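You operate a simulated robot arm through the tools that you are given. There is no shell and no other tool. Be economical: measure what you need, move in short steps, check, and stop when the job is done.

You run a simulated robot arm. Do the job below in one go: nothing can be reset, and whatever is moved stays where it is left.

JOB
Fetch the green cup and set it in the grey crate on the top of the big round table. Then fetch the 45 mm white cap from the top of the table by the cabinet and set it on top of the box there. Then turn the speed knob of the short belt to 7. The order counts. Set down upright: green cup.

Only the result counts: the job must be done as asked and must still hold three seconds after the hand-in. Knocking over, shifting, dropping, spilling or breaking anything else fails it. Lids that push on must go on centred and level and be pressed home; caps that screw on are set level and turned clockwise until they are tight.

ROBOT AND FRAMES
A 7-joint arm with a fingered hand on a trunk, on a base that drives. Base frame: it is fixed to the floor where the robot stands at the start and does not move with it; the origin is under the middle of the robot, x ahead of it, y to its left, z up. Units: m, rad, N and s.
Its first joint turns from -2.007 to 2.007 rad. Places, roughly: box [-4, -1.75, 1]; grey crate [1.25, -3, 1]; speed knob of the short belt [-4.7, -1.5, 0.9]; white cap [-4, -1.75, 1]. Payload 5 kg.
Tool frame: the origin (TCP) lies between the finger pads and is the grasp point; the fingertips stand 0.032 m ahead of it; z points along the fingers, y is the line along which they close. Largest opening 0.16 m; the body of the gripper starts 0.089 m behind the TCP. The gripper is a hand of 4 fingers: y runs from the thumb to the fingers, the wrist lies at [0, 0, -0.267] in the tool frame, and closing takes about 1.5 s.
Orientation is that of the tool frame in the base frame, as a unit quaternion [w, x, y, z]. With the fingers straight down and closing along the base's y, the tool's x points along the base's -x, its y along +y and its z along -z.

CONTROLS
- The arm moves only by the tool step_arm. Its argument "series" is a list of rows, each a list of 7 numbers: the turn, a rotation vector about the tool's x, y, z in units of 5 degrees (1.0 is 5 degrees), then the shift along the tool's x, y, z in units of 20 mm (1.0 is 20 mm), then the finger opening in cm, from 0 to 16. In form: [[ax, ay, az, dx, dy, dz, hand], ...]. A call has 1 to 20 rows; each row shifts and turns the commanded pose from where the row before left it, along the tool's axes as they then stand. A call with a number of a shift or a turn outside -1 to 1 is refused whole. Each row takes 0.2 s and may step no farther than 0.05 m and 0.15 rad from the row before; otherwise, or with a gripper value out of range, the whole call is refused. A pose out of reach is approached as far as the arm can. The call stops where the force on the tool passes 40 N (or 10 N more than at its start, if that is more) or the arm is blocked; 0.2 s more then pass. The fingers move at their own pace (about 0.045 m/s each) and stop on an object; they squeeze with about 28 N. The grip force told is the motor's: it shows also when the fingers shut on nothing. Time passes only in rows, and 0.2 s behind the last, so rows that do not move let the fingers close. It gives the time, the measured TCP pose, the force on the tool (base axes), the opening and the grip force at its end, in the units of the frame above (readings bear some noise), with the torque about the TCP (base axes, N m) and any sound that the robot's microphone picked up.
- Cameras (640 x 400 px; columns grow to the right, rows downward): "scene" is now at [0.0059, 0.2041, 1.6148]; the picture's right is [0.02, -1.00, 0.00], its down [-0.86, -0.02, -0.51] and it looks along [0.51, 0.01, -0.86] (base axes); focal length 277 px, centre (320, 200). "wrist" rides on the gripper at [0.08, -0.004, -0.114] in the tool frame; the picture's right is [0.05, 1.00, 0.00], its down [-0.82, 0.04, -0.58] and it looks along [-0.58, 0.03, 0.82] (tool axes); focal length 265 px, centre (320, 200). There is no depth. A picture from a camera that has moved, and an enlarged one, comes with that camera's place and axes in the base frame and with its lens.
- get_image(camera): a new picture of that camera. No time passes.
- move_column(by): slides the trunk up (or, below 0, down) by that many m; the arm and the scene camera ride with it, the base frame stays. It gives what a move gives, with no picture.
- steer(legs): drives the robot by 1 to 6 legs, each [ahead, turn to the left] in m and rad, along the robot's own axes; the way and the turn of a leg run together, so that a leg with both is an arc; at most 1.5 m and 3.142 rad a leg. The arm and the cameras ride along, it lands a little off, and it stops where it bumps. It gives what a move gives.
- preshape(shape): the hand has 4 fingers and takes this shape, open, in about a second: jaw (thumb against the fingers, like two jaws); tri (thumb and two fingers); tip (a fingertip pinch); poke (one finger out to press); point (the index stretched); flat (the hand flat); cup (the hand cupped); fist (a fist). The gripper value then closes the fingers along that shape, each until it touches; the sizes above hold for jaw. It gives what a move gives, with no picture.
- turn_head(pan, tilt): turns the head with the scene camera to pan (to the left, within 2.705 rad either way) and tilt (down, from -0.506 to 1.204), counted from straight ahead of the robot. It gives what a move gives.
- zoom(camera, box): a new picture of the part [left, top, right, bottom] of that camera's present view, enlarged. No time passes.
- close_job(): hands the job in; it is judged then, once.

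Go step by step. Nothing tells you exact positions but the pictures and the camera data: compare them with the known pose of the tool, close in by small moves and look again before you grip or let go. The budget is 165 turns and 112 pictures, counting those below and the enlarged ones. Unless the task says otherwise, let go and move clear before handing in.

The tools are called after "Call:" by a JSON object that holds its "api" and its "payload". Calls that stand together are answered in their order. step_arm: Moves the arm, as the interface text tells. Its arguments: {"type":"object","properties":{"series":{"type":"array","items":{"type":"array","items":{"type":"number"}}}},"required":["series"]} The other tools are called the same way: move_column (by) slides the trunk up or down; preshape (shape) gives the hand a shape; steer (legs) drives the base; turn_head (pan, tilt) turns the head that bears the scene camera; get_image (camera) takes a picture; zoom (camera, box) takes an enlarged picture of a part of a camera's view; close_job () hands the job in.

At the start:

```text
clock: 0.0
ee_pos: [0.4996, 0.205, 0.8229]
tcp_rot: [0.0, 0.0, 1.0, -0.001]
ft_force: [0.1, 0.9, -0.3]
torque: [-0.01, -0.02, 0.03]
grip_width: 0.1598
gripper_force: 0.1
shape: jaw
trunk travel left (down, up): [-0.475, 0.515]
robot x, y, heading: [0.0017, -0.0008, -0.005]
head pan, tilt: [0.023, 1.035]
```

scene: 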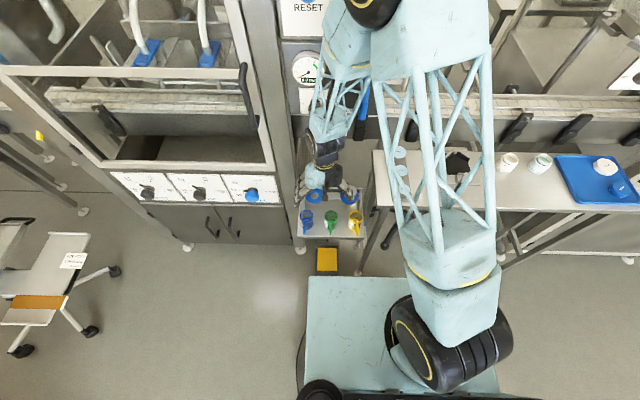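
wrist: 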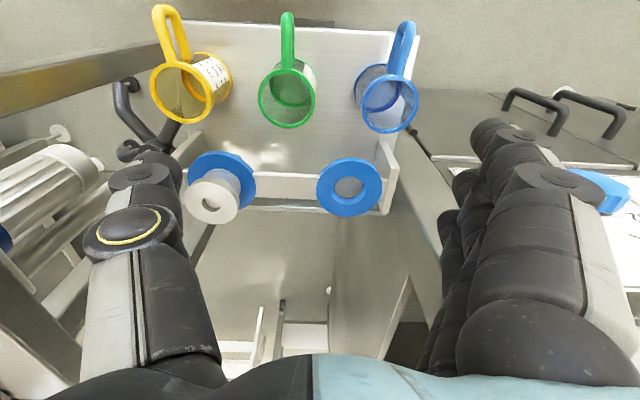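

The green cup seems to stand on a small shelf at about (0.48, 0.17, 0.68), with its handle toward me. I'll take closer looks before moving.

Call:
{"api": "zoom", "payload": {"camera": "scene", "box": [270, 170, 400, 280]}}

Call:
{"api": "zoom", "payload": {"camera": "wrist", "box": [120, 0, 440, 230]}}

```text
3.64 times, centred on (335, 225) of scene
camera zoom: at [0.0059, 0.2041, 1.6148], right [0.02, -1.0, 0.0], down [-0.86, -0.02, -0.51], along [0.51, 0.01, -0.86], focal length 1009 px, centre (266, 109)
```

zoom: 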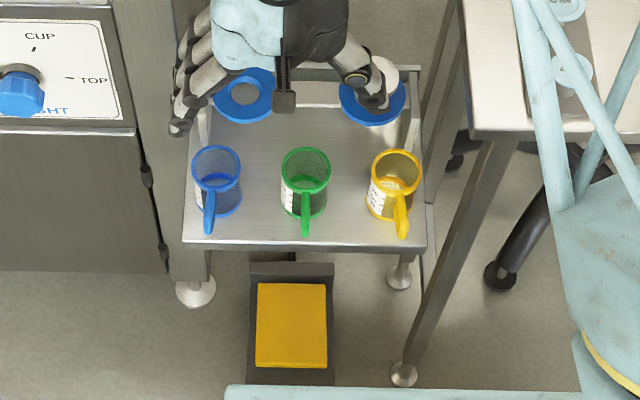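

```text
1.74 times, centred on (280, 115) of wrist
camera zoom: at [0.4189, 0.2016, 0.9366], right [-0.05, 1.0, 0.0], down [0.82, 0.04, 0.58], along [0.58, 0.03, -0.82], focal length 462 px, centre (390, 348)
```

zoom: 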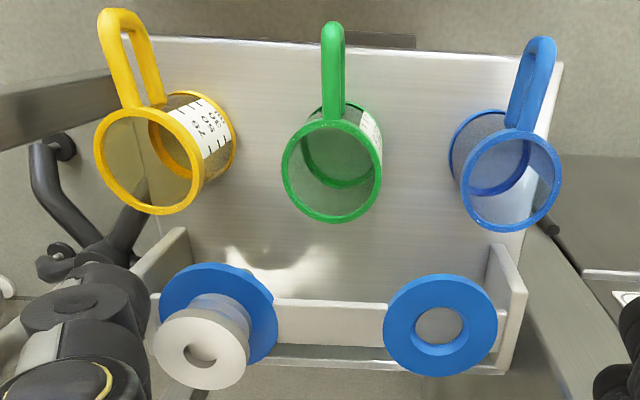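

The rim centre triangulates to about (0.478, 0.175, 0.708), about 5 cm across, with neighbouring cups 9 cm away. I'll centre above it, narrow the hand to 8 cm, and look.

Call:
{"api": "step_arm", "payload": {"series": [[0, 0, 0, 0.5, -0.75, 0, 12], [0, 0, 0, 0.5, -0.75, 0, 8.5], [0, 0, 0, 0, 0, 0, 8.5], [0, 0, 0, 0, 0, 0, 8.5], [0, 0, 0, 0, 0, 0, 8.5]]}}

Call:
{"api": "get_image", "payload": {"camera": "wrist"}}

Call:
{"api": "zoom", "payload": {"camera": "scene", "box": [270, 130, 400, 240]}}

```text
clock: 1.2
ee_pos: [0.4764, 0.1747, 0.8247]
tcp_rot: [0.0, 0.0, 1.0, -0.001]
ft_force: [0.7, 0.2, -0.1]
torque: [0.0, -0.01, 0.01]
grip_width: 0.0856
gripper_force: 0.0
shape: jaw
trunk travel left (down, up): [-0.475, 0.515]
robot x, y, heading: [0.0012, 0.0011, 0.004]
head pan, tilt: [0.023, 1.035]
```

```text
107 pictures are left
camera wrist: at [0.3964, 0.171, 0.938], right [-0.05, 1.0, 0.0], down [0.82, 0.04, 0.58], along [0.58, 0.03, -0.82], focal length 265 px, centre (320, 200)
```

wrist: 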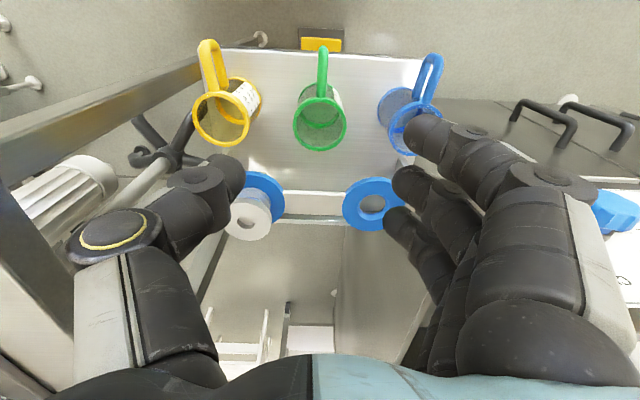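

```text
3.64 times, centred on (335, 185) of scene
camera zoom: at [0.0059, 0.204, 1.6148], right [0.02, -1.0, 0.0], down [-0.86, -0.02, -0.51], along [0.51, 0.01, -0.86], focal length 1009 px, centre (266, 254)
```

zoom: 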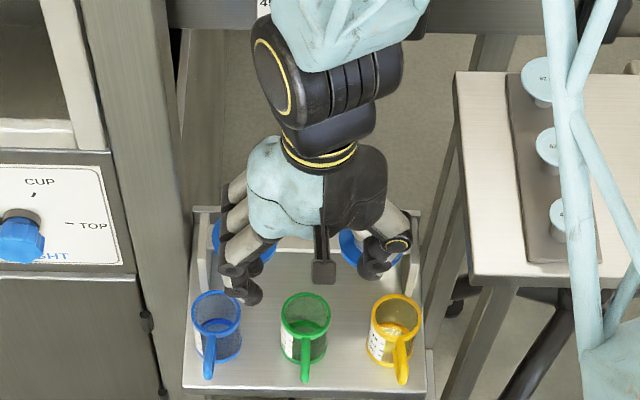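

Aligned laterally with the cup. I'll narrow to 7 cm and lower until the tips are just above the rim, then look.

Call:
{"api": "step_arm", "payload": {"series": [[0, 0, 0, 0, 0, 0, 7], [0, 0, 0, 0, 0, 1, 7], [0, 0, 0, 0, 0, 1, 7], [0, 0, 0, 0, 0, 1, 7], [0, 0, 0, 0, 0, 0, 7]]}}

Call:
{"api": "get_image", "payload": {"camera": "wrist"}}

Call:
{"api": "zoom", "payload": {"camera": "scene", "box": [290, 160, 380, 240]}}

```text
clock: 2.4
ee_pos: [0.4788, 0.1755, 0.7637]
tcp_rot: [0.0, 0.0, 1.0, -0.001]
ft_force: [-1.0, 0.6, -0.4]
torque: [-0.01, -0.02, 0.03]
grip_width: 0.0708
gripper_force: 0.2
shape: jaw
trunk travel left (down, up): [-0.475, 0.515]
robot x, y, heading: [-0.0012, -0.0017, -0.003]
head pan, tilt: [0.023, 1.035]
```

```text
105 pictures are left
camera wrist: at [0.3978, 0.1725, 0.8777], right [-0.05, 1.0, 0.0], down [0.82, 0.04, 0.58], along [0.58, 0.03, -0.82], focal length 265 px, centre (320, 200)
```

wrist: 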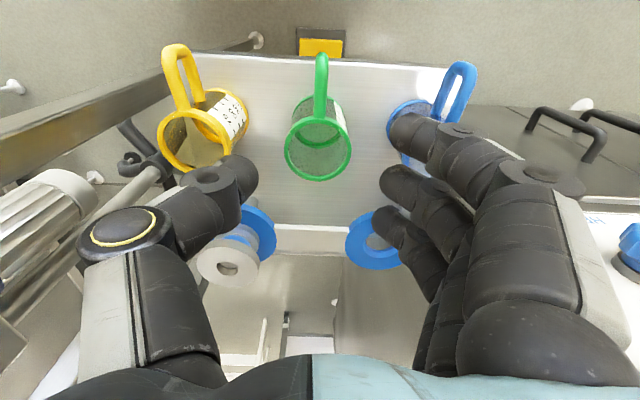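

```text
5.00 times, centred on (335, 200) of scene
camera zoom: at [0.0062, 0.2042, 1.6147], right [0.02, -1.0, 0.0], down [-0.86, -0.02, -0.51], along [0.51, 0.01, -0.86], focal length 1387 px, centre (245, 200)
```

zoom: 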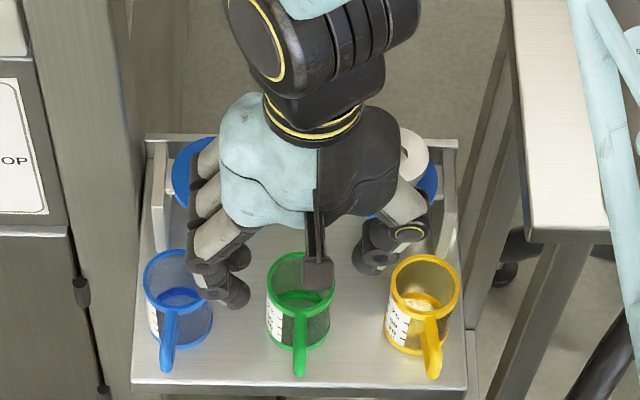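

Tips are close to rim height and the neighbours' clearance is tight, so I'll narrow to 6 cm and descend a little more, then check.

Call:
{"api": "step_arm", "payload": {"series": [[0, 0, 0, 0.2, 0, 0, 6], [0, 0, 0, 0, 0, 0, 6], [0, 0, 0, 0, 0, 0.5, 6], [0, 0, 0, 0, 0, 0.5, 6], [0, 0, 0, 0, 0, 0, 6]]}}

Call:
{"api": "zoom", "payload": {"camera": "wrist", "box": [120, 20, 520, 270]}}

Call:
{"api": "zoom", "payload": {"camera": "scene", "box": [290, 160, 380, 240]}}

```text
clock: 3.6
ee_pos: [0.476, 0.1758, 0.7433]
tcp_rot: [0.0, 0.001, 1.0, -0.001]
ft_force: [-0.9, -0.6, 0.3]
torque: [-0.01, 0.01, 0.05]
grip_width: 0.0605
gripper_force: 0.0
shape: jaw
trunk travel left (down, up): [-0.475, 0.515]
robot x, y, heading: [0.001, -0.0022, -0.001]
head pan, tilt: [0.023, 1.035]
```

```text
1.60 times, centred on (320, 145) of wrist
camera zoom: at [0.395, 0.1718, 0.8573], right [-0.05, 1.0, 0.0], down [0.82, 0.04, 0.58], along [0.58, 0.03, -0.82], focal length 425 px, centre (320, 288)
```

zoom: 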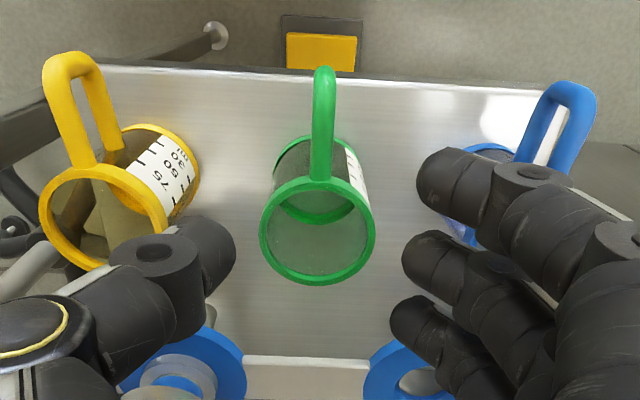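

```text
5.00 times, centred on (335, 200) of scene
camera zoom: at [0.0061, 0.2041, 1.6148], right [0.02, -1.0, 0.0], down [-0.86, -0.02, -0.51], along [0.51, 0.01, -0.86], focal length 1387 px, centre (245, 200)
```

zoom: 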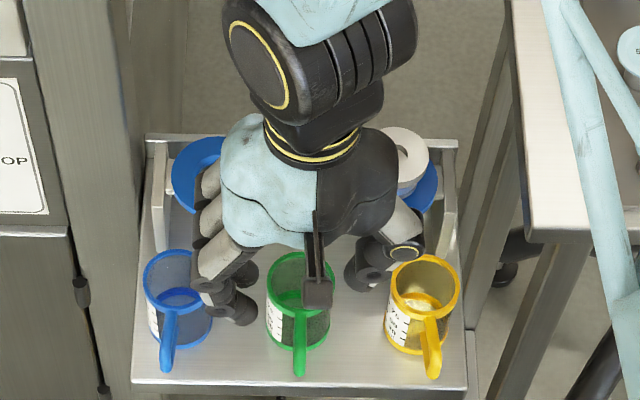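

Combining views, the rim is really at about (0.484, 0.1755, 0.686). I'll shift 8 mm forward and descend in small steps until the tips straddle the rim.

Call:
{"api": "step_arm", "payload": {"series": [[0, 0, 0, -0.4, 0, 0, 6.2], [0, 0, 0, 0, 0, 0.5, 6.2], [0, 0, 0, 0, 0, 0.5, 6.2], [0, 0, 0, 0, 0, 0.5, 6.2], [0, 0, 0, 0, 0, 0, 6.2]]}}

Call:
{"api": "zoom", "payload": {"camera": "wrist", "box": [120, 20, 520, 270]}}

Call:
{"api": "zoom", "payload": {"camera": "scene", "box": [290, 160, 380, 240]}}

```text
clock: 4.8
ee_pos: [0.4834, 0.1743, 0.7126]
tcp_rot: [0.0, 0.0, 1.0, 0.0]
ft_force: [0.5, 1.0, 0.2]
torque: [0.01, 0.0, -0.02]
grip_width: 0.0615
gripper_force: 0.1
shape: jaw
trunk travel left (down, up): [-0.475, 0.515]
robot x, y, heading: [0.0019, 0.0007, -0.001]
head pan, tilt: [0.023, 1.035]
```

```text
1.60 times, centred on (320, 145) of wrist
camera zoom: at [0.4026, 0.171, 0.8262], right [-0.05, 1.0, 0.0], down [0.82, 0.04, 0.58], along [0.58, 0.03, -0.82], focal length 425 px, centre (320, 288)
```

zoom: 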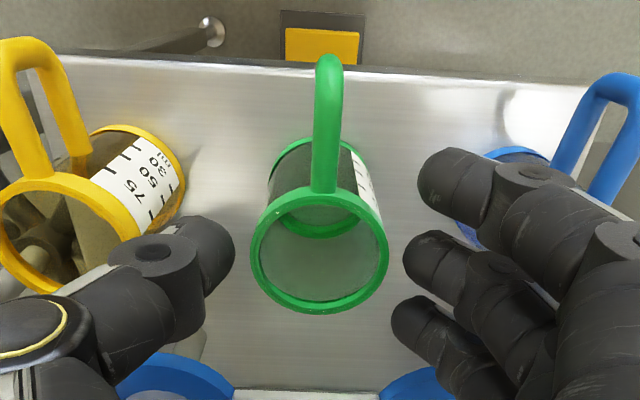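

```text
5.00 times, centred on (335, 200) of scene
camera zoom: at [0.0061, 0.2041, 1.6148], right [0.02, -1.0, 0.0], down [-0.86, -0.02, -0.51], along [0.51, 0.01, -0.86], focal length 1387 px, centre (245, 200)
```

zoom: 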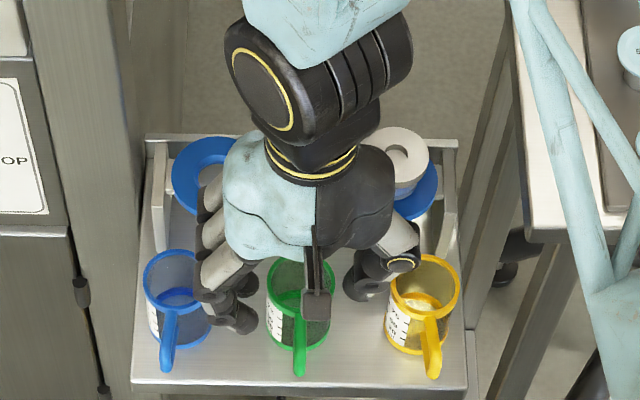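

The cup sits midway between the tips. I'll descend 2 cm more and check the neighbours' clearance.

Call:
{"api": "step_arm", "payload": {"series": [[0, 0, 0, 0, 0.04, 0.5, 6.0], [0, 0, 0, 0, 0, 0.5, 6.0], [0, 0, 0, 0, 0, 0.2, 6.0], [0, 0, 0, 0, 0, 0, 6.0]]}}

Call:
{"api": "zoom", "payload": {"camera": "wrist", "box": [120, 20, 520, 270]}}

Call:
{"api": "zoom", "payload": {"camera": "scene", "box": [290, 160, 380, 240]}}

```text
clock: 5.8
ee_pos: [0.4826, 0.1754, 0.6879]
tcp_rot: [0.0, 0.0, 1.0, 0.0]
ft_force: [0.0, 0.2, 0.6]
torque: [0.07, 0.0, -0.01]
grip_width: 0.0606
gripper_force: 0.1
shape: jaw
trunk travel left (down, up): [-0.475, 0.515]
robot x, y, heading: [-0.0001, 0.0034, 0.001]
head pan, tilt: [0.023, 1.035]
```

```text
1.60 times, centred on (320, 145) of wrist
camera zoom: at [0.4022, 0.1721, 0.8016], right [-0.05, 1.0, 0.0], down [0.82, 0.04, 0.58], along [0.58, 0.03, -0.82], focal length 425 px, centre (320, 288)
```

zoom: 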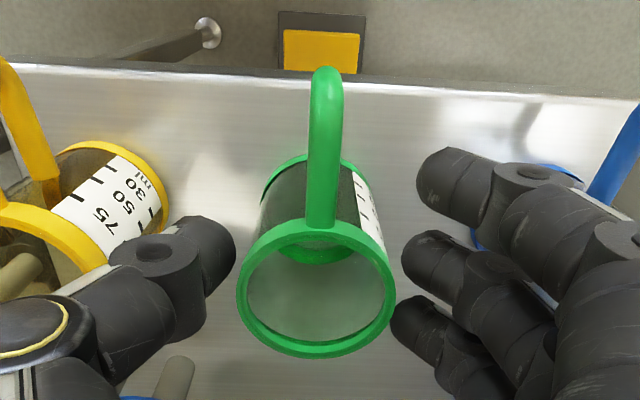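

```text
5.00 times, centred on (335, 200) of scene
camera zoom: at [0.006, 0.2041, 1.6148], right [0.02, -1.0, 0.0], down [-0.86, -0.02, -0.51], along [0.51, 0.01, -0.86], focal length 1387 px, centre (245, 200)
```

zoom: 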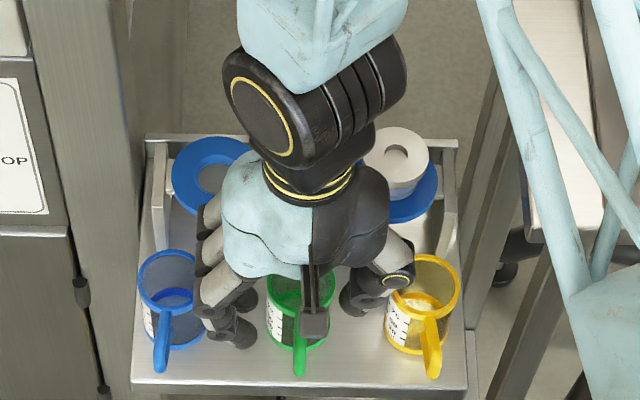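

The blue cup seems to have been nudged a few millimetres, so I will not go lower; the tips are already 3 cm below the rim. I'll shut the hand here.

Call:
{"api": "step_arm", "payload": {"series": [[0, 0, 0, 0, 0, 0, 5], [0, 0, 0, 0, 0, 0, 4.5], [0, 0, 0, 0, 0, 0, 4], [0, 0, 0, 0, 0, 0, 3], [0, 0, 0, 0, 0, 0, 3]]}}

Call:
{"api": "zoom", "payload": {"camera": "wrist", "box": [120, 20, 520, 270]}}

Call:
{"api": "zoom", "payload": {"camera": "scene", "box": [290, 160, 380, 240]}}

```text
clock: 7.0
ee_pos: [0.483, 0.1755, 0.6879]
tcp_rot: [0.0, 0.001, 1.0, -0.001]
ft_force: [-0.7, 0.4, 0.8]
torque: [-0.01, 0.01, -0.02]
grip_width: 0.0318
gripper_force: 28.1
shape: jaw
trunk travel left (down, up): [-0.475, 0.515]
robot x, y, heading: [0.0044, -0.0018, -0.002]
head pan, tilt: [0.023, 1.035]
```

```text
1.60 times, centred on (320, 145) of wrist
camera zoom: at [0.4021, 0.1721, 0.8016], right [-0.05, 1.0, 0.0], down [0.82, 0.04, 0.58], along [0.58, 0.03, -0.82], focal length 425 px, centre (320, 288)
```

zoom: 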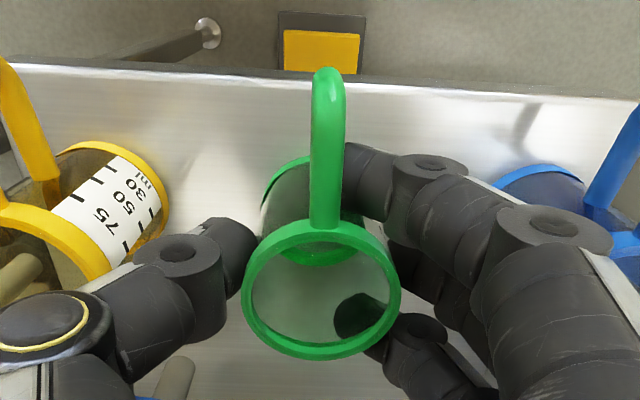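

```text
5.00 times, centred on (335, 200) of scene
camera zoom: at [0.0059, 0.2041, 1.6148], right [0.02, -1.0, 0.0], down [-0.86, -0.02, -0.51], along [0.51, 0.01, -0.86], focal length 1387 px, centre (245, 200)
```

zoom: 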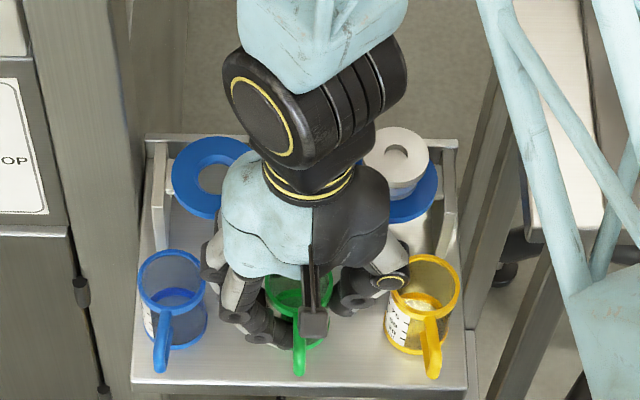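

The fingers have wrapped the cup with 28 N. I'll lift straight up and check.

Call:
{"api": "step_arm", "payload": {"series": [[0, 0, 0, 0, 0, -0.25, 3], [0, 0, 0, 0, 0, -0.5, 3], [0, 0, 0, 0, 0, -0.5, 3], [0, 0, 0, 0, 0, -0.5, 3], [0, 0, 0, 0, 0, -1, 3], [0, 0, 0, 0, 0, -1, 3], [0, 0, 0, 0, 0, 0, 3]]}}

Call:
{"api": "get_image", "payload": {"camera": "wrist"}}

Call:
{"api": "zoom", "payload": {"camera": "scene", "box": [270, 130, 400, 240]}}

```text
clock: 8.6
ee_pos: [0.4827, 0.1758, 0.7632]
tcp_rot: [-0.001, 0.0, 1.0, -0.001]
ft_force: [-0.4, -0.3, 0.0]
torque: [-0.03, 0.01, 0.05]
grip_width: 0.0315
gripper_force: 27.9
shape: jaw
trunk travel left (down, up): [-0.475, 0.515]
robot x, y, heading: [-0.0004, 0.0019, -0.002]
head pan, tilt: [0.023, 1.035]
```

```text
95 pictures are left
camera wrist: at [0.4013, 0.1729, 0.8779], right [-0.05, 1.0, 0.0], down [0.82, 0.04, 0.58], along [0.58, 0.03, -0.82], focal length 265 px, centre (320, 200)
```

wrist: 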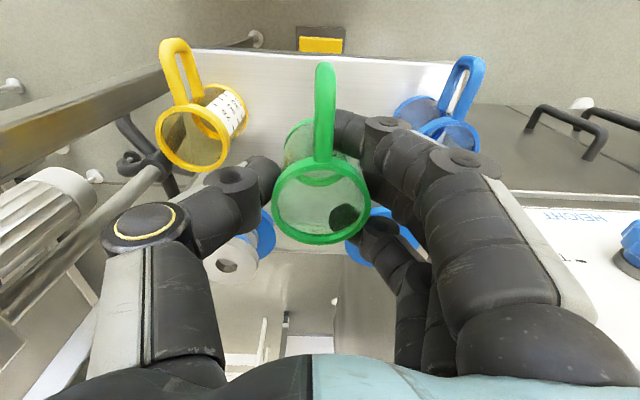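

```text
3.64 times, centred on (335, 185) of scene
camera zoom: at [0.0057, 0.204, 1.6147], right [0.02, -1.0, 0.0], down [-0.86, -0.02, -0.51], along [0.51, 0.01, -0.86], focal length 1009 px, centre (266, 254)
```

zoom: 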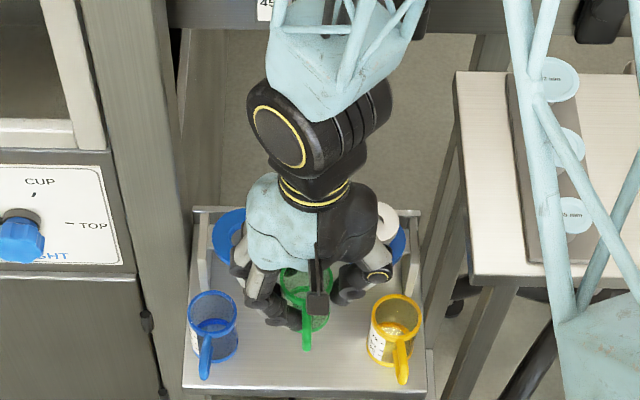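

Cup lifted and held level. I'll raise the trunk and look around to the right for the round table.

Call:
{"api": "move_column", "payload": {"by": 0.35}}

Call:
{"api": "turn_head", "payload": {"pan": -1.2, "tilt": 0.45}}

Call:
{"api": "get_image", "payload": {"camera": "scene"}}

Call:
{"api": "turn_head", "payload": {"pan": -2.4, "tilt": 0.45}}

Call:
{"api": "get_image", "payload": {"camera": "scene"}}

```text
clock: 12.0
ee_pos: [0.4832, 0.1764, 1.1139]
tcp_rot: [0.0, -0.001, 1.0, -0.001]
ft_force: [0.1, -0.4, -0.4]
torque: [-0.01, -0.03, -0.02]
grip_width: 0.0318
gripper_force: 28.4
shape: jaw
trunk travel left (down, up): [-0.825, 0.165]
robot x, y, heading: [-0.0004, -0.0014, 0.005]
head pan, tilt: [0.023, 1.035]
```

```text
clock: 13.4
ee_pos: [0.4818, 0.177, 1.1135]
tcp_rot: [0.0, 0.0, 1.0, -0.001]
ft_force: [0.3, 0.5, 0.2]
torque: [0.01, 0.0, -0.01]
grip_width: 0.0319
gripper_force: 28.0
shape: jaw
trunk travel left (down, up): [-0.825, 0.165]
robot x, y, heading: [-0.002, 0.0022, -0.002]
head pan, tilt: [-1.201, 0.45]
```

```text
93 pictures are left
camera scene: at [-0.0281, 0.1169, 2.0127], right [-0.93, -0.36, 0.0], down [-0.16, 0.41, -0.9], along [0.33, -0.84, -0.44], focal length 277 px, centre (320, 200)
```

scene: 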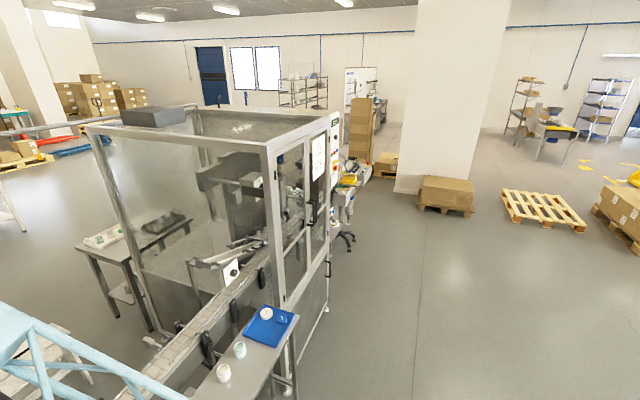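

```text
clock: 14.8
ee_pos: [0.4828, 0.1768, 1.1139]
tcp_rot: [0.0, 0.0, 1.0, -0.001]
ft_force: [-0.1, 0.9, 0.0]
torque: [-0.03, -0.02, -0.01]
grip_width: 0.0317
gripper_force: 27.6
shape: jaw
trunk travel left (down, up): [-0.825, 0.165]
robot x, y, heading: [-0.0028, -0.0032, 0.0]
head pan, tilt: [-2.4, 0.45]
```

```text
92 pictures are left
camera scene: at [-0.1291, 0.1404, 2.0128], right [-0.68, 0.74, 0.0], down [0.32, 0.29, -0.9], along [-0.66, -0.61, -0.44], focal length 277 px, centre (320, 200)
```

scene: 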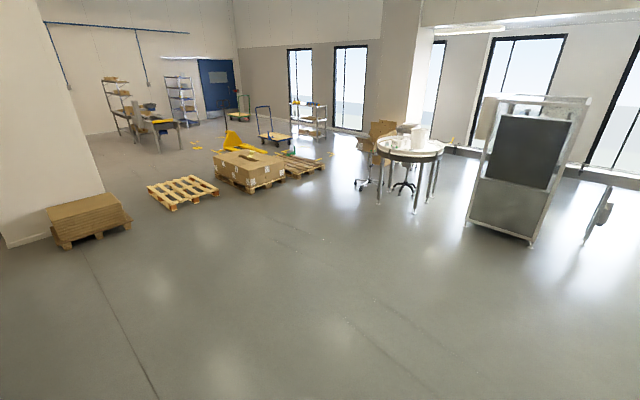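

A round table near (-3.9, -1.5) is visible behind; the one with the grey crate must be hidden behind the machine enclosure. Zooming.

Call:
{"api": "turn_head", "payload": {"pan": -1.2, "tilt": 0.45}}

Call:
{"api": "zoom", "payload": {"camera": "scene", "box": [220, 80, 460, 260]}}

Call:
{"api": "turn_head", "payload": {"pan": -1.3, "tilt": 1.0}}

Call:
{"api": "get_image", "payload": {"camera": "scene"}}

```text
clock: 16.2
ee_pos: [0.4827, 0.1757, 1.1134]
tcp_rot: [0.0, 0.0, 1.0, -0.001]
ft_force: [-0.1, -0.9, -1.0]
torque: [0.02, 0.0, -0.03]
grip_width: 0.0316
gripper_force: 28.2
shape: jaw
trunk travel left (down, up): [-0.825, 0.165]
robot x, y, heading: [0.0019, -0.0002, -0.003]
head pan, tilt: [-1.201, 0.45]
```

```text
2.22 times, centred on (340, 170) of scene
camera zoom: at [-0.0283, 0.1168, 2.0127], right [-0.93, -0.36, 0.0], down [-0.16, 0.41, -0.9], along [0.33, -0.84, -0.44], focal length 616 px, centre (276, 267)
```

zoom: 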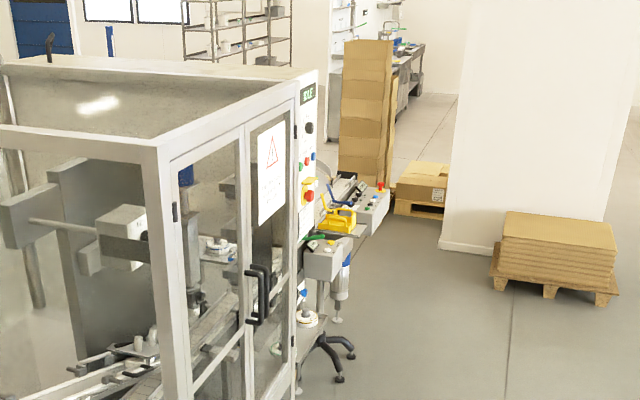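

```text
clock: 17.2
ee_pos: [0.4826, 0.1765, 1.1137]
tcp_rot: [0.0, 0.001, 1.0, -0.001]
ft_force: [0.5, 0.5, -1.0]
torque: [0.01, 0.03, -0.01]
grip_width: 0.0318
gripper_force: 27.8
shape: jaw
trunk travel left (down, up): [-0.825, 0.165]
robot x, y, heading: [-0.0016, 0.0005, 0.0]
head pan, tilt: [-1.3, 1.0]
```

```text
90 pictures are left
camera scene: at [-0.0428, 0.1354, 1.9672], right [-0.96, -0.27, 0.0], down [-0.23, 0.81, -0.54], along [0.14, -0.52, -0.84], focal length 277 px, centre (320, 200)
```

scene: 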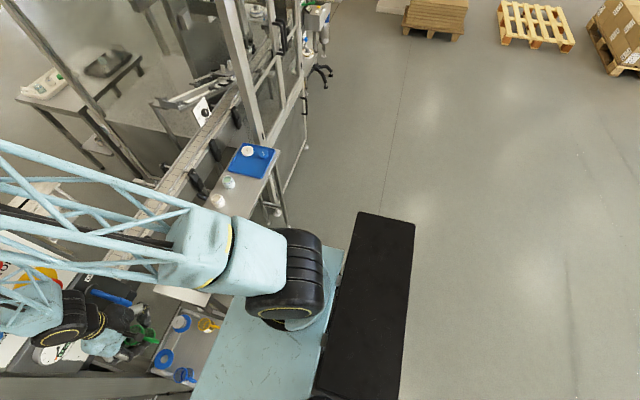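

I'll back out from the station, turn right, and drive along the aisle toward the far side of the enclosure, then look.

Call:
{"api": "steer", "payload": {"legs": [[-0.6, 0], [0, -1.5708], [1.2, 0]]}}

Call:
{"api": "turn_head", "payload": {"pan": 0.3, "tilt": 0.5}}

Call:
{"api": "get_image", "payload": {"camera": "scene"}}

```text
clock: 30.2
ee_pos: [-0.3984, -1.6555, 1.113]
tcp_rot: [0.0, 0.699, 0.715, -0.001]
ft_force: [-0.2, 0.4, -0.7]
torque: [-0.01, 0.02, 0.0]
grip_width: 0.0316
gripper_force: 28.4
shape: jaw
trunk travel left (down, up): [-0.825, 0.165]
robot x, y, heading: [-0.5851, -1.1765, -1.549]
head pan, tilt: [-1.3, 1.0]
```

```text
clock: 31.9
ee_pos: [-0.3979, -1.6561, 1.1135]
tcp_rot: [-0.001, 0.699, 0.715, -0.001]
ft_force: [0.3, 0.2, -0.5]
torque: [-0.01, 0.02, 0.05]
grip_width: 0.0317
gripper_force: 27.6
shape: jaw
trunk travel left (down, up): [-0.825, 0.165]
robot x, y, heading: [-0.5872, -1.1771, -1.543]
head pan, tilt: [0.3, 0.499]
```

```text
89 pictures are left
camera scene: at [-0.3569, -1.1998, 2.0082], right [-0.95, -0.32, 0.0], down [-0.15, 0.45, -0.88], along [0.28, -0.83, -0.48], focal length 277 px, centre (320, 200)
```

scene: 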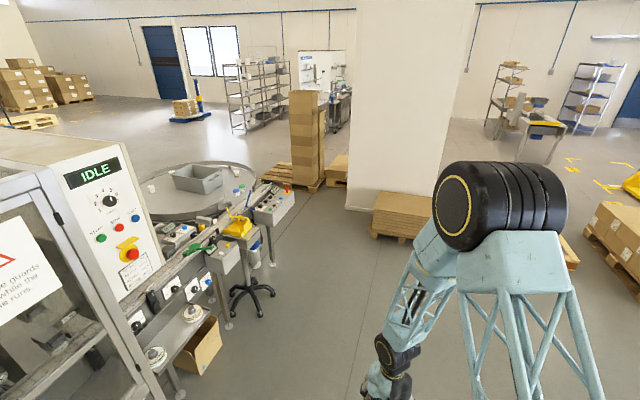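

Now I see the round table and grey crate at about (1.45, -3.0). Zooming for access paths.

Call:
{"api": "zoom", "payload": {"camera": "scene", "box": [110, 130, 350, 330]}}

```text
2.00 times, centred on (230, 230) of scene
camera zoom: at [-0.3569, -1.1998, 2.0082], right [-0.95, -0.32, 0.0], down [-0.15, 0.45, -0.88], along [0.28, -0.83, -0.48], focal length 555 px, centre (500, 140)
```

zoom: 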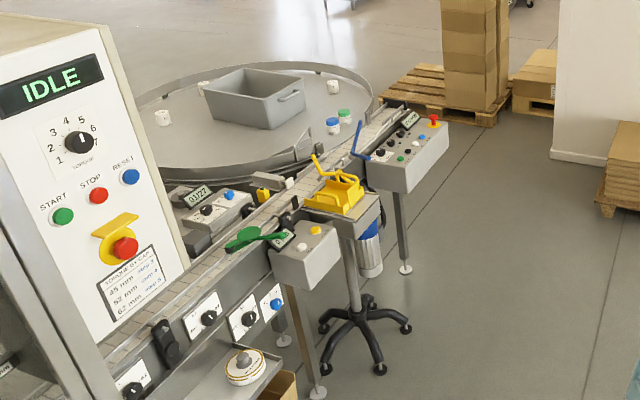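

The table can best be served from its far (-y) side. I need my own footprint and the passage width, so I look down and ahead.

Call:
{"api": "turn_head", "payload": {"pan": 0.0, "tilt": 1.2}}

Call:
{"api": "get_image", "payload": {"camera": "scene"}}

Call:
{"api": "turn_head", "payload": {"pan": 1.4, "tilt": 1.0}}

Call:
{"api": "get_image", "payload": {"camera": "scene"}}

```text
clock: 32.9
ee_pos: [-0.3984, -1.656, 1.1134]
tcp_rot: [-0.001, 0.7, 0.715, -0.001]
ft_force: [-0.1, -0.8, -0.7]
torque: [-0.03, 0.02, 0.01]
grip_width: 0.0316
gripper_force: 28.5
shape: jaw
trunk travel left (down, up): [-0.825, 0.165]
robot x, y, heading: [-0.5848, -1.1794, -1.544]
head pan, tilt: [0.0, 1.201]
```

```text
87 pictures are left
camera scene: at [-0.3844, -1.1694, 1.9546], right [-1.0, -0.02, 0.0], down [-0.02, 0.93, -0.36], along [0.01, -0.36, -0.93], focal length 277 px, centre (320, 200)
```

scene: 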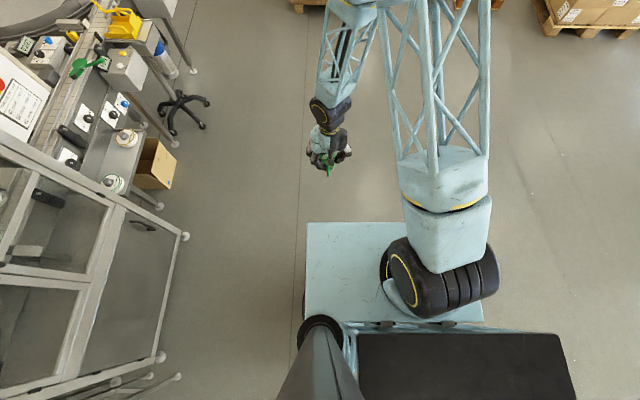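

```text
clock: 34.5
ee_pos: [-0.3981, -1.6548, 1.1141]
tcp_rot: [-0.001, 0.699, 0.715, -0.001]
ft_force: [1.3, -0.7, -1.0]
torque: [0.03, 0.01, 0.02]
grip_width: 0.0315
gripper_force: 27.9
shape: jaw
trunk travel left (down, up): [-0.825, 0.165]
robot x, y, heading: [-0.5873, -1.1771, -1.547]
head pan, tilt: [1.4, 1.0]
```

```text
86 pictures are left
camera scene: at [-0.3168, -1.1238, 1.9671], right [-0.15, -0.99, 0.0], down [-0.83, 0.12, -0.54], along [0.53, -0.08, -0.84], focal length 277 px, centre (320, 200)
```

scene: 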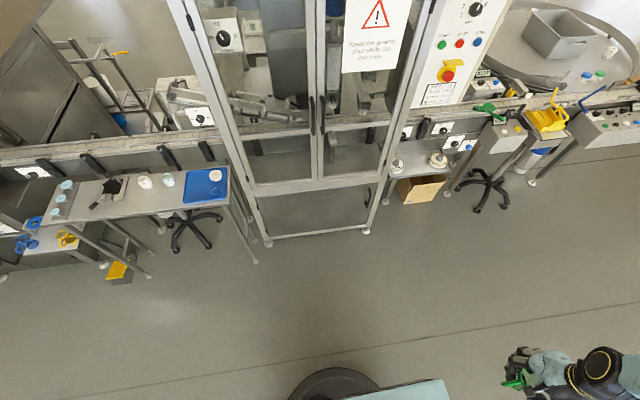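

The passage lies between the console boxes and the pallet by the pillar. I'll drive down to about (-0.1, -2.7) and look again.

Call:
{"api": "steer", "payload": {"legs": [[0, 0.284], [1.45, 0]]}}

Call:
{"api": "turn_head", "payload": {"pan": 0.9, "tilt": 0.7}}

Call:
{"api": "get_image", "payload": {"camera": "scene"}}

Call:
{"api": "turn_head", "payload": {"pan": 0.2, "tilt": 0.7}}

Call:
{"api": "get_image", "payload": {"camera": "scene"}}

```text
clock: 42.5
ee_pos: [0.2091, -2.9193, 1.1137]
tcp_rot: [0.0, 0.573, 0.82, -0.001]
ft_force: [0.1, -0.7, -0.7]
torque: [0.01, 0.03, -0.03]
grip_width: 0.0314
gripper_force: 28.7
shape: jaw
trunk travel left (down, up): [-0.825, 0.165]
robot x, y, heading: [-0.1245, -2.5283, -1.216]
head pan, tilt: [1.4, 1.0]
```

```text
clock: 43.5
ee_pos: [0.2089, -2.9205, 1.114]
tcp_rot: [-0.001, 0.573, 0.82, 0.0]
ft_force: [0.9, 0.4, 0.1]
torque: [0.02, -0.05, 0.04]
grip_width: 0.0315
gripper_force: 28.3
shape: jaw
trunk travel left (down, up): [-0.825, 0.165]
robot x, y, heading: [-0.1268, -2.5266, -1.219]
head pan, tilt: [0.901, 0.7]
```

```text
85 pictures are left
camera scene: at [0.1273, -2.4287, 1.9905], right [-0.31, -0.95, 0.0], down [-0.61, 0.2, -0.76], along [0.73, -0.24, -0.64], focal length 277 px, centre (320, 200)
```

scene: 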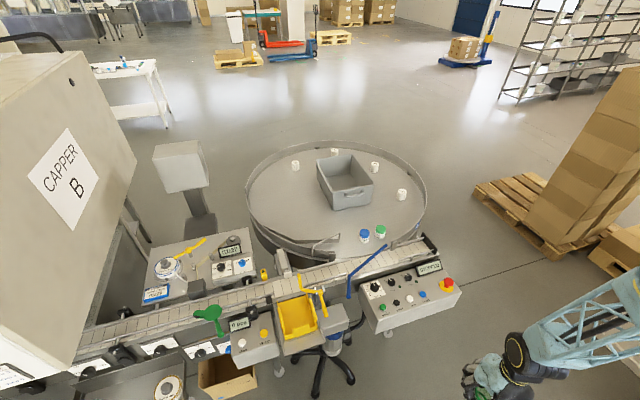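

```text
clock: 44.5
ee_pos: [0.2087, -2.9196, 1.1138]
tcp_rot: [0.0, 0.573, 0.82, -0.001]
ft_force: [0.9, 0.3, -0.3]
torque: [0.0, 0.01, -0.01]
grip_width: 0.0316
gripper_force: 28.3
shape: jaw
trunk travel left (down, up): [-0.825, 0.165]
robot x, y, heading: [-0.1226, -2.5293, -1.218]
head pan, tilt: [0.201, 0.7]
```

```text
84 pictures are left
camera scene: at [0.0911, -2.4744, 1.9905], right [-0.85, -0.52, 0.0], down [-0.34, 0.55, -0.76], along [0.4, -0.65, -0.64], focal length 277 px, centre (320, 200)
```

scene: 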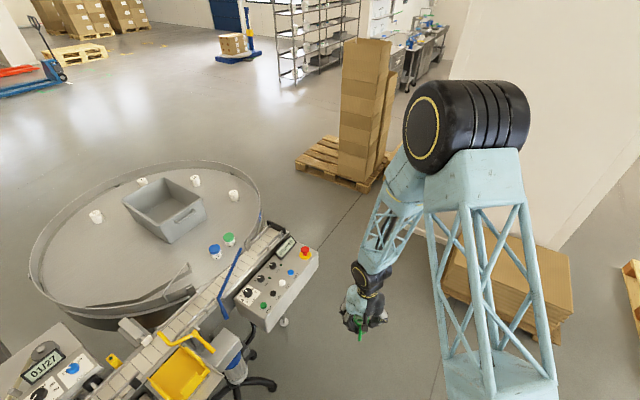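

Crate rim centre triangulates to about (1.41, -3.01, 1.02) and the table to radius ~0.58 about (1.44, -2.93). I'll raise for margin and drive round to the table's south side.

Call:
{"api": "move_column", "payload": {"by": 0.12}}

Call:
{"api": "steer", "payload": {"legs": [[0, -0.04], [1.2, 0], [0, 1.0]]}}

Call:
{"api": "turn_head", "payload": {"pan": 0.2, "tilt": 0.75}}

Call:
{"api": "get_image", "payload": {"camera": "scene"}}

```text
clock: 46.0
ee_pos: [0.2088, -2.9196, 1.2337]
tcp_rot: [-0.001, 0.573, 0.82, -0.001]
ft_force: [0.4, 0.0, 0.3]
torque: [0.0, 0.0, 0.03]
grip_width: 0.0317
gripper_force: 28.1
shape: jaw
trunk travel left (down, up): [-0.945, 0.045]
robot x, y, heading: [-0.1227, -2.529, -1.222]
head pan, tilt: [0.201, 0.7]
```

```text
clock: 55.2
ee_pos: [0.7619, -3.614, 1.2325]
tcp_rot: [0.0, 0.12, 0.993, 0.0]
ft_force: [-0.6, 0.0, 0.9]
torque: [0.02, -0.03, 0.03]
grip_width: 0.0314
gripper_force: 28.1
shape: jaw
trunk travel left (down, up): [-0.945, 0.045]
robot x, y, heading: [0.2501, -3.6711, -0.246]
head pan, tilt: [0.201, 0.7]
```

```text
clock: 55.9
ee_pos: [0.762, -3.614, 1.2334]
tcp_rot: [0.0, 0.119, 0.993, -0.001]
ft_force: [-1.1, 0.2, 0.5]
torque: [0.04, 0.0, -0.01]
grip_width: 0.0316
gripper_force: 28.0
shape: jaw
trunk travel left (down, up): [-0.945, 0.045]
robot x, y, heading: [0.2521, -3.6681, -0.238]
head pan, tilt: [0.201, 0.75]
```

```text
83 pictures are left
camera scene: at [0.323, -3.4633, 2.1063], right [-0.04, -1.0, 0.0], down [-0.68, 0.03, -0.73], along [0.73, -0.03, -0.68], focal length 277 px, centre (320, 200)
```

scene: 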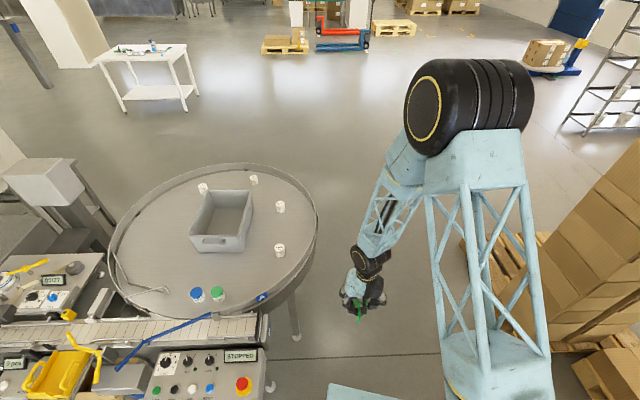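

Clear path; I drive alongside the table's south side and turn to face it.

Call:
{"api": "steer", "payload": {"legs": [[1.04, 0.03], [0, 1.6]]}}

Call:
{"api": "turn_head", "payload": {"pan": 0.0, "tilt": 0.9}}

Call:
{"api": "get_image", "payload": {"camera": "scene"}}

```text
clock: 65.4
ee_pos: [1.2052, -3.4146, 1.2328]
tcp_rot: [0.0, -0.629, 0.777, -0.001]
ft_force: [0.7, 0.3, -0.6]
torque: [0.01, 0.02, 0.01]
grip_width: 0.031
gripper_force: 28.0
shape: jaw
trunk travel left (down, up): [-0.945, 0.045]
robot x, y, heading: [1.273, -3.9268, 1.36]
head pan, tilt: [0.201, 0.75]
```

```text
clock: 66.1
ee_pos: [1.2043, -3.4153, 1.234]
tcp_rot: [0.001, -0.629, 0.777, -0.001]
ft_force: [-1.1, 0.8, -0.1]
torque: [0.01, 0.02, -0.02]
grip_width: 0.0311
gripper_force: 27.9
shape: jaw
trunk travel left (down, up): [-0.945, 0.045]
robot x, y, heading: [1.2767, -3.9221, 1.364]
head pan, tilt: [0.0, 0.901]
```

```text
82 pictures are left
camera scene: at [1.0789, -3.8673, 2.0944], right [0.98, -0.21, 0.0], down [-0.16, -0.77, -0.62], along [0.13, 0.61, -0.78], focal length 277 px, centre (320, 200)
```

scene: 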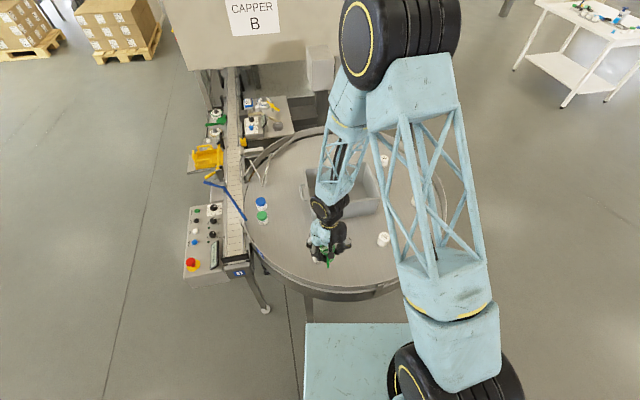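

The crate lies ahead of the hand. I'll move the hand toward it at this height and look with the wrist camera.

Call:
{"api": "step_arm", "payload": {"series": [[0, 0, 0, -1, -0.27, 0, 3], [0, 0, 0, -1, -0.27, 0, 3], [0, 0, 0, -1, -0.27, 0, 3], [0, 0, 0, -1, -0.27, 0, 3], [0, 0, 0, -1, -0.27, 0, 3], [0, 0, 0, -1, -0.27, 0, 3], [0, 0, 0, -1, -0.27, 0, 3], [0, 0, 0, -1, -0.27, 0, 3], [0, 0, 0, -1, -0.27, 0, 3], [0, 0, 0, -1, -0.27, 0, 3], [0, 0, 0, -1, -0.27, 0, 3], [0, 0, 0, -1, -0.27, 0, 3], [0, 0, 0, 0, 0, 0, 3]]}}

Call:
{"api": "get_image", "payload": {"camera": "wrist"}}

Call:
{"api": "get_image", "payload": {"camera": "scene"}}

```text
clock: 68.9
ee_pos: [1.3193, -3.1946, 1.2344]
tcp_rot: [0.001, -0.629, 0.777, 0.001]
ft_force: [0.1, -0.7, 0.1]
torque: [0.0, -0.01, -0.03]
grip_width: 0.0306
gripper_force: 28.4
shape: jaw
trunk travel left (down, up): [-0.945, 0.045]
robot x, y, heading: [1.2755, -3.9271, 1.36]
head pan, tilt: [0.0, 0.901]
```

```text
81 pictures are left
camera wrist: at [1.3052, -3.2727, 1.3478], right [-0.99, 0.16, 0.0], down [0.13, 0.81, 0.58], along [0.09, 0.57, -0.82], focal length 265 px, centre (320, 200)
```

wrist: 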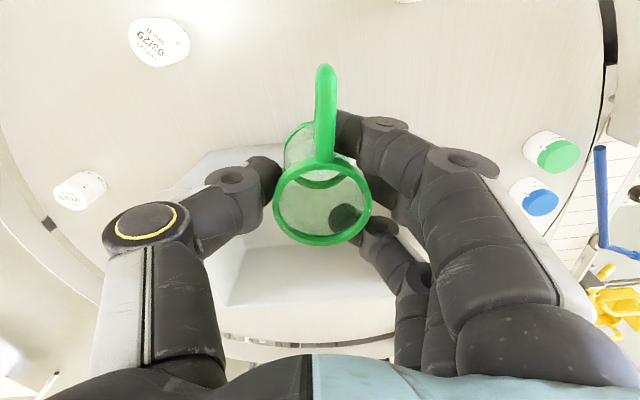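

```text
80 pictures are left
camera scene: at [1.0785, -3.8678, 2.0944], right [0.98, -0.21, 0.0], down [-0.16, -0.77, -0.62], along [0.13, 0.61, -0.78], focal length 277 px, centre (320, 200)
```

scene: 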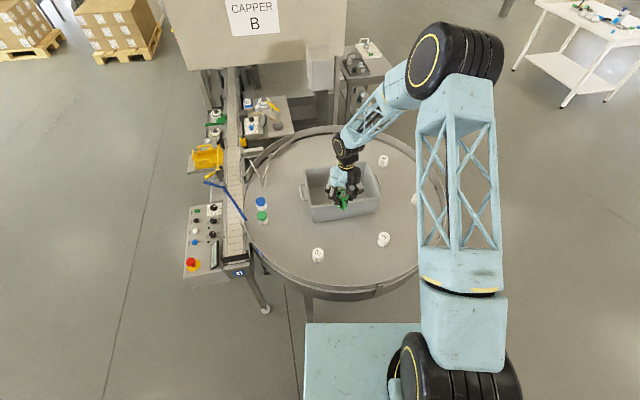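

Call:
{"api": "zoom", "payload": {"camera": "scene", "box": [280, 130, 400, 230]}}

```text
4.00 times, centred on (340, 180) of scene
camera zoom: at [1.0785, -3.8678, 2.0944], right [0.98, -0.21, 0.0], down [-0.16, -0.77, -0.62], along [0.13, 0.61, -0.78], focal length 1110 px, centre (240, 280)
```

zoom: 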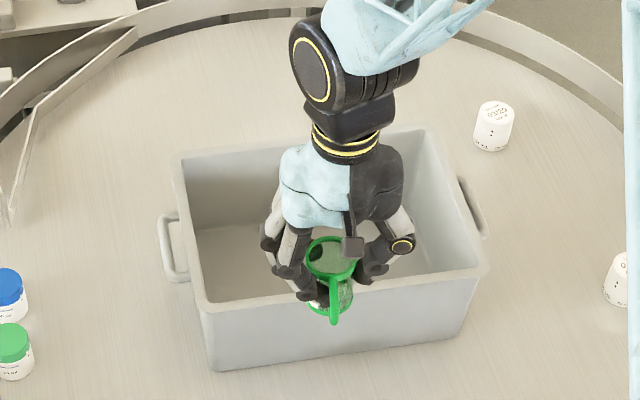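

The crate spans about x 1.20–1.55, y -3.11–-2.85, rim z≈1.07, floor ≈0.93. I'll move the cup over its middle and check.

Call:
{"api": "step_arm", "payload": {"series": [[0, 0, 0, -1, -0.06, 0, 3], [0, 0, 0, -1, -0.06, 0, 3], [0, 0, 0, -1, -0.06, 0, 3], [0, 0, 0, -1, -0.06, 0, 3], [0, 0, 0, -1, -0.06, 0, 3], [0, 0, 0, -1, -0.06, 0, 3], [0, 0, 0, -1, -0.06, 0, 3], [0, 0, 0, -1, -0.06, 0, 3], [0, 0, 0, -1, -0.06, 0, 3], [0, 0, 0, -1, -0.06, 0, 3], [0, 0, 0, -0.8, -0.06, 0, 3], [0, 0, 0, 0, 0, 0, 3]]}}

Call:
{"api": "get_image", "payload": {"camera": "wrist"}}

Call:
{"api": "zoom", "payload": {"camera": "scene", "box": [280, 130, 400, 230]}}

```text
clock: 71.5
ee_pos: [1.3751, -2.9843, 1.2337]
tcp_rot: [-0.001, -0.63, 0.777, 0.0]
ft_force: [0.3, -1.0, 0.6]
torque: [-0.02, 0.02, 0.01]
grip_width: 0.0308
gripper_force: 28.1
shape: jaw
trunk travel left (down, up): [-0.945, 0.045]
robot x, y, heading: [1.2757, -3.9253, 1.366]
head pan, tilt: [0.0, 0.901]
```

```text
78 pictures are left
camera wrist: at [1.362, -3.0638, 1.3477], right [-0.99, 0.16, 0.0], down [0.13, 0.81, 0.58], along [0.09, 0.57, -0.82], focal length 265 px, centre (320, 200)
```

wrist: 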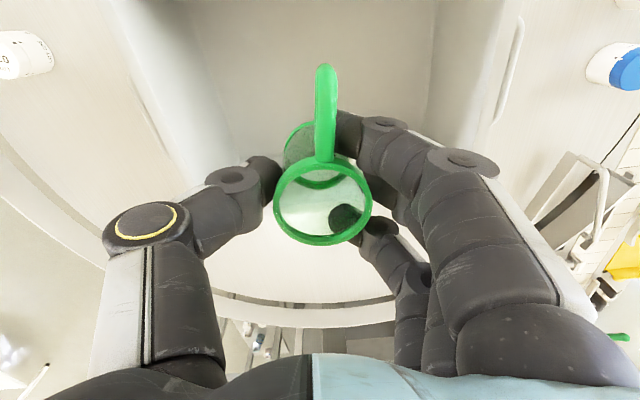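

```text
4.00 times, centred on (340, 180) of scene
camera zoom: at [1.0791, -3.8678, 2.0944], right [0.98, -0.21, 0.0], down [-0.16, -0.77, -0.62], along [0.13, 0.61, -0.78], focal length 1110 px, centre (240, 280)
```

zoom: 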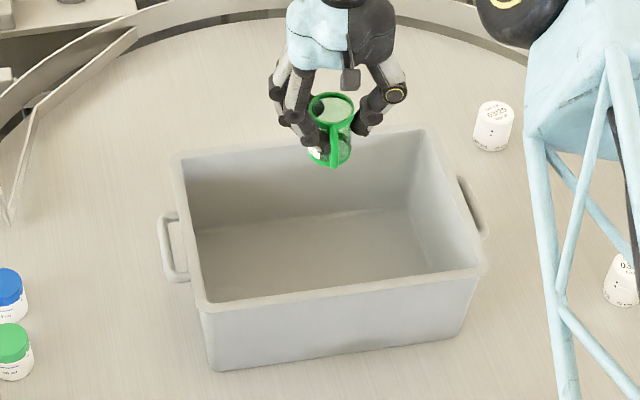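

The cup is over the crate's middle. I'll lower most of the way and then check with both cameras.

Call:
{"api": "step_arm", "payload": {"series": [[0, 0, 0, 0, 0, 1, 3], [0, 0, 0, 0, 0, 1, 3], [0, 0, 0, 0, 0, 1, 3], [0, 0, 0, 0, 0, 1, 3], [0, 0, 0, 0, 0, 1, 3], [0, 0, 0, 0, 0, 1, 3], [0, 0, 0, 0, 0, 1, 3], [0, 0, 0, 0, 0, 1, 3], [0, 0, 0, 0, 0, 0, 3]]}}

Call:
{"api": "get_image", "payload": {"camera": "wrist"}}

Call:
{"api": "zoom", "payload": {"camera": "scene", "box": [280, 130, 400, 230]}}

```text
clock: 73.5
ee_pos: [1.3768, -2.9861, 1.0721]
tcp_rot: [0.0, -0.629, 0.777, -0.001]
ft_force: [-0.6, -0.1, -0.7]
torque: [-0.01, 0.0, 0.0]
grip_width: 0.0308
gripper_force: 27.5
shape: jaw
trunk travel left (down, up): [-0.945, 0.045]
robot x, y, heading: [1.2775, -3.927, 1.36]
head pan, tilt: [0.0, 0.901]
```

```text
76 pictures are left
camera wrist: at [1.3625, -3.065, 1.186], right [-0.99, 0.16, 0.0], down [0.13, 0.81, 0.58], along [0.09, 0.57, -0.82], focal length 265 px, centre (320, 200)
```

wrist: 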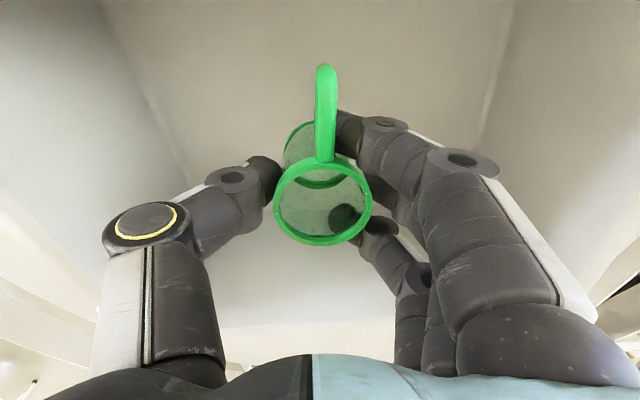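

```text
4.00 times, centred on (340, 180) of scene
camera zoom: at [1.0791, -3.8678, 2.0944], right [0.98, -0.21, 0.0], down [-0.16, -0.77, -0.62], along [0.13, 0.61, -0.78], focal length 1110 px, centre (240, 280)
```

zoom: 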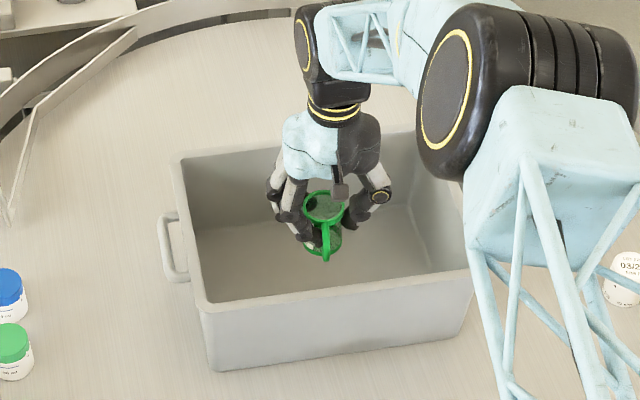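

Well inside. I'll lower slowly toward the crate floor, watching force.

Call:
{"api": "step_arm", "payload": {"series": [[0, 0, 0, 0, 0, 0.5, 3], [0, 0, 0, 0, 0, 0.5, 3], [0, 0, 0, 0, 0, 0.5, 3], [0, 0, 0, 0, 0, 0.5, 3], [0, 0, 0, 0, 0, 0, 3]]}}

Call:
{"api": "step_arm", "payload": {"series": [[0, 0, 0, 0, 0, 0.25, 3], [0, 0, 0, 0, 0, 0.25, 3], [0, 0, 0, 0, 0, 0, 3]]}}

Call:
{"api": "zoom", "payload": {"camera": "scene", "box": [310, 150, 370, 200]}}

```text
clock: 74.7
ee_pos: [1.3767, -2.9874, 1.0333]
tcp_rot: [0.001, -0.629, 0.777, -0.001]
ft_force: [-0.3, 0.9, -0.2]
torque: [-0.03, 0.03, 0.0]
grip_width: 0.0309
gripper_force: 28.2
shape: jaw
trunk travel left (down, up): [-0.945, 0.045]
robot x, y, heading: [1.2737, -3.9271, 1.362]
head pan, tilt: [0.0, 0.901]
```

```text
clock: 75.5
ee_pos: [1.3755, -2.9863, 1.0223]
tcp_rot: [0.001, -0.63, 0.777, -0.001]
ft_force: [0.0, -0.3, -1.2]
torque: [-0.02, 0.04, 0.01]
grip_width: 0.031
gripper_force: 28.5
shape: jaw
trunk travel left (down, up): [-0.945, 0.045]
robot x, y, heading: [1.2794, -3.9254, 1.363]
head pan, tilt: [0.0, 0.901]
```

```text
8.00 times, centred on (340, 175) of scene
camera zoom: at [1.0791, -3.8673, 2.0944], right [0.98, -0.21, 0.0], down [-0.16, -0.77, -0.62], along [0.13, 0.61, -0.78], focal length 2219 px, centre (160, 400)
```

zoom: 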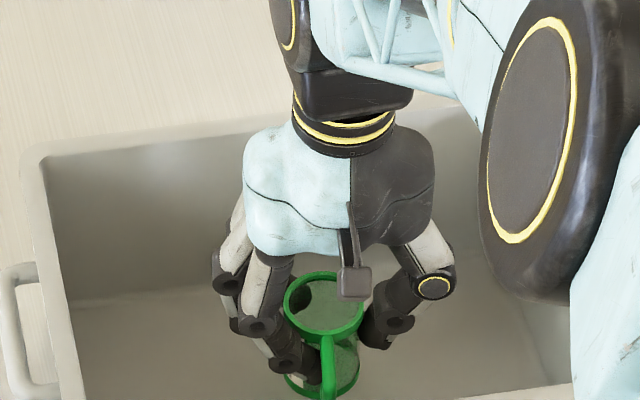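

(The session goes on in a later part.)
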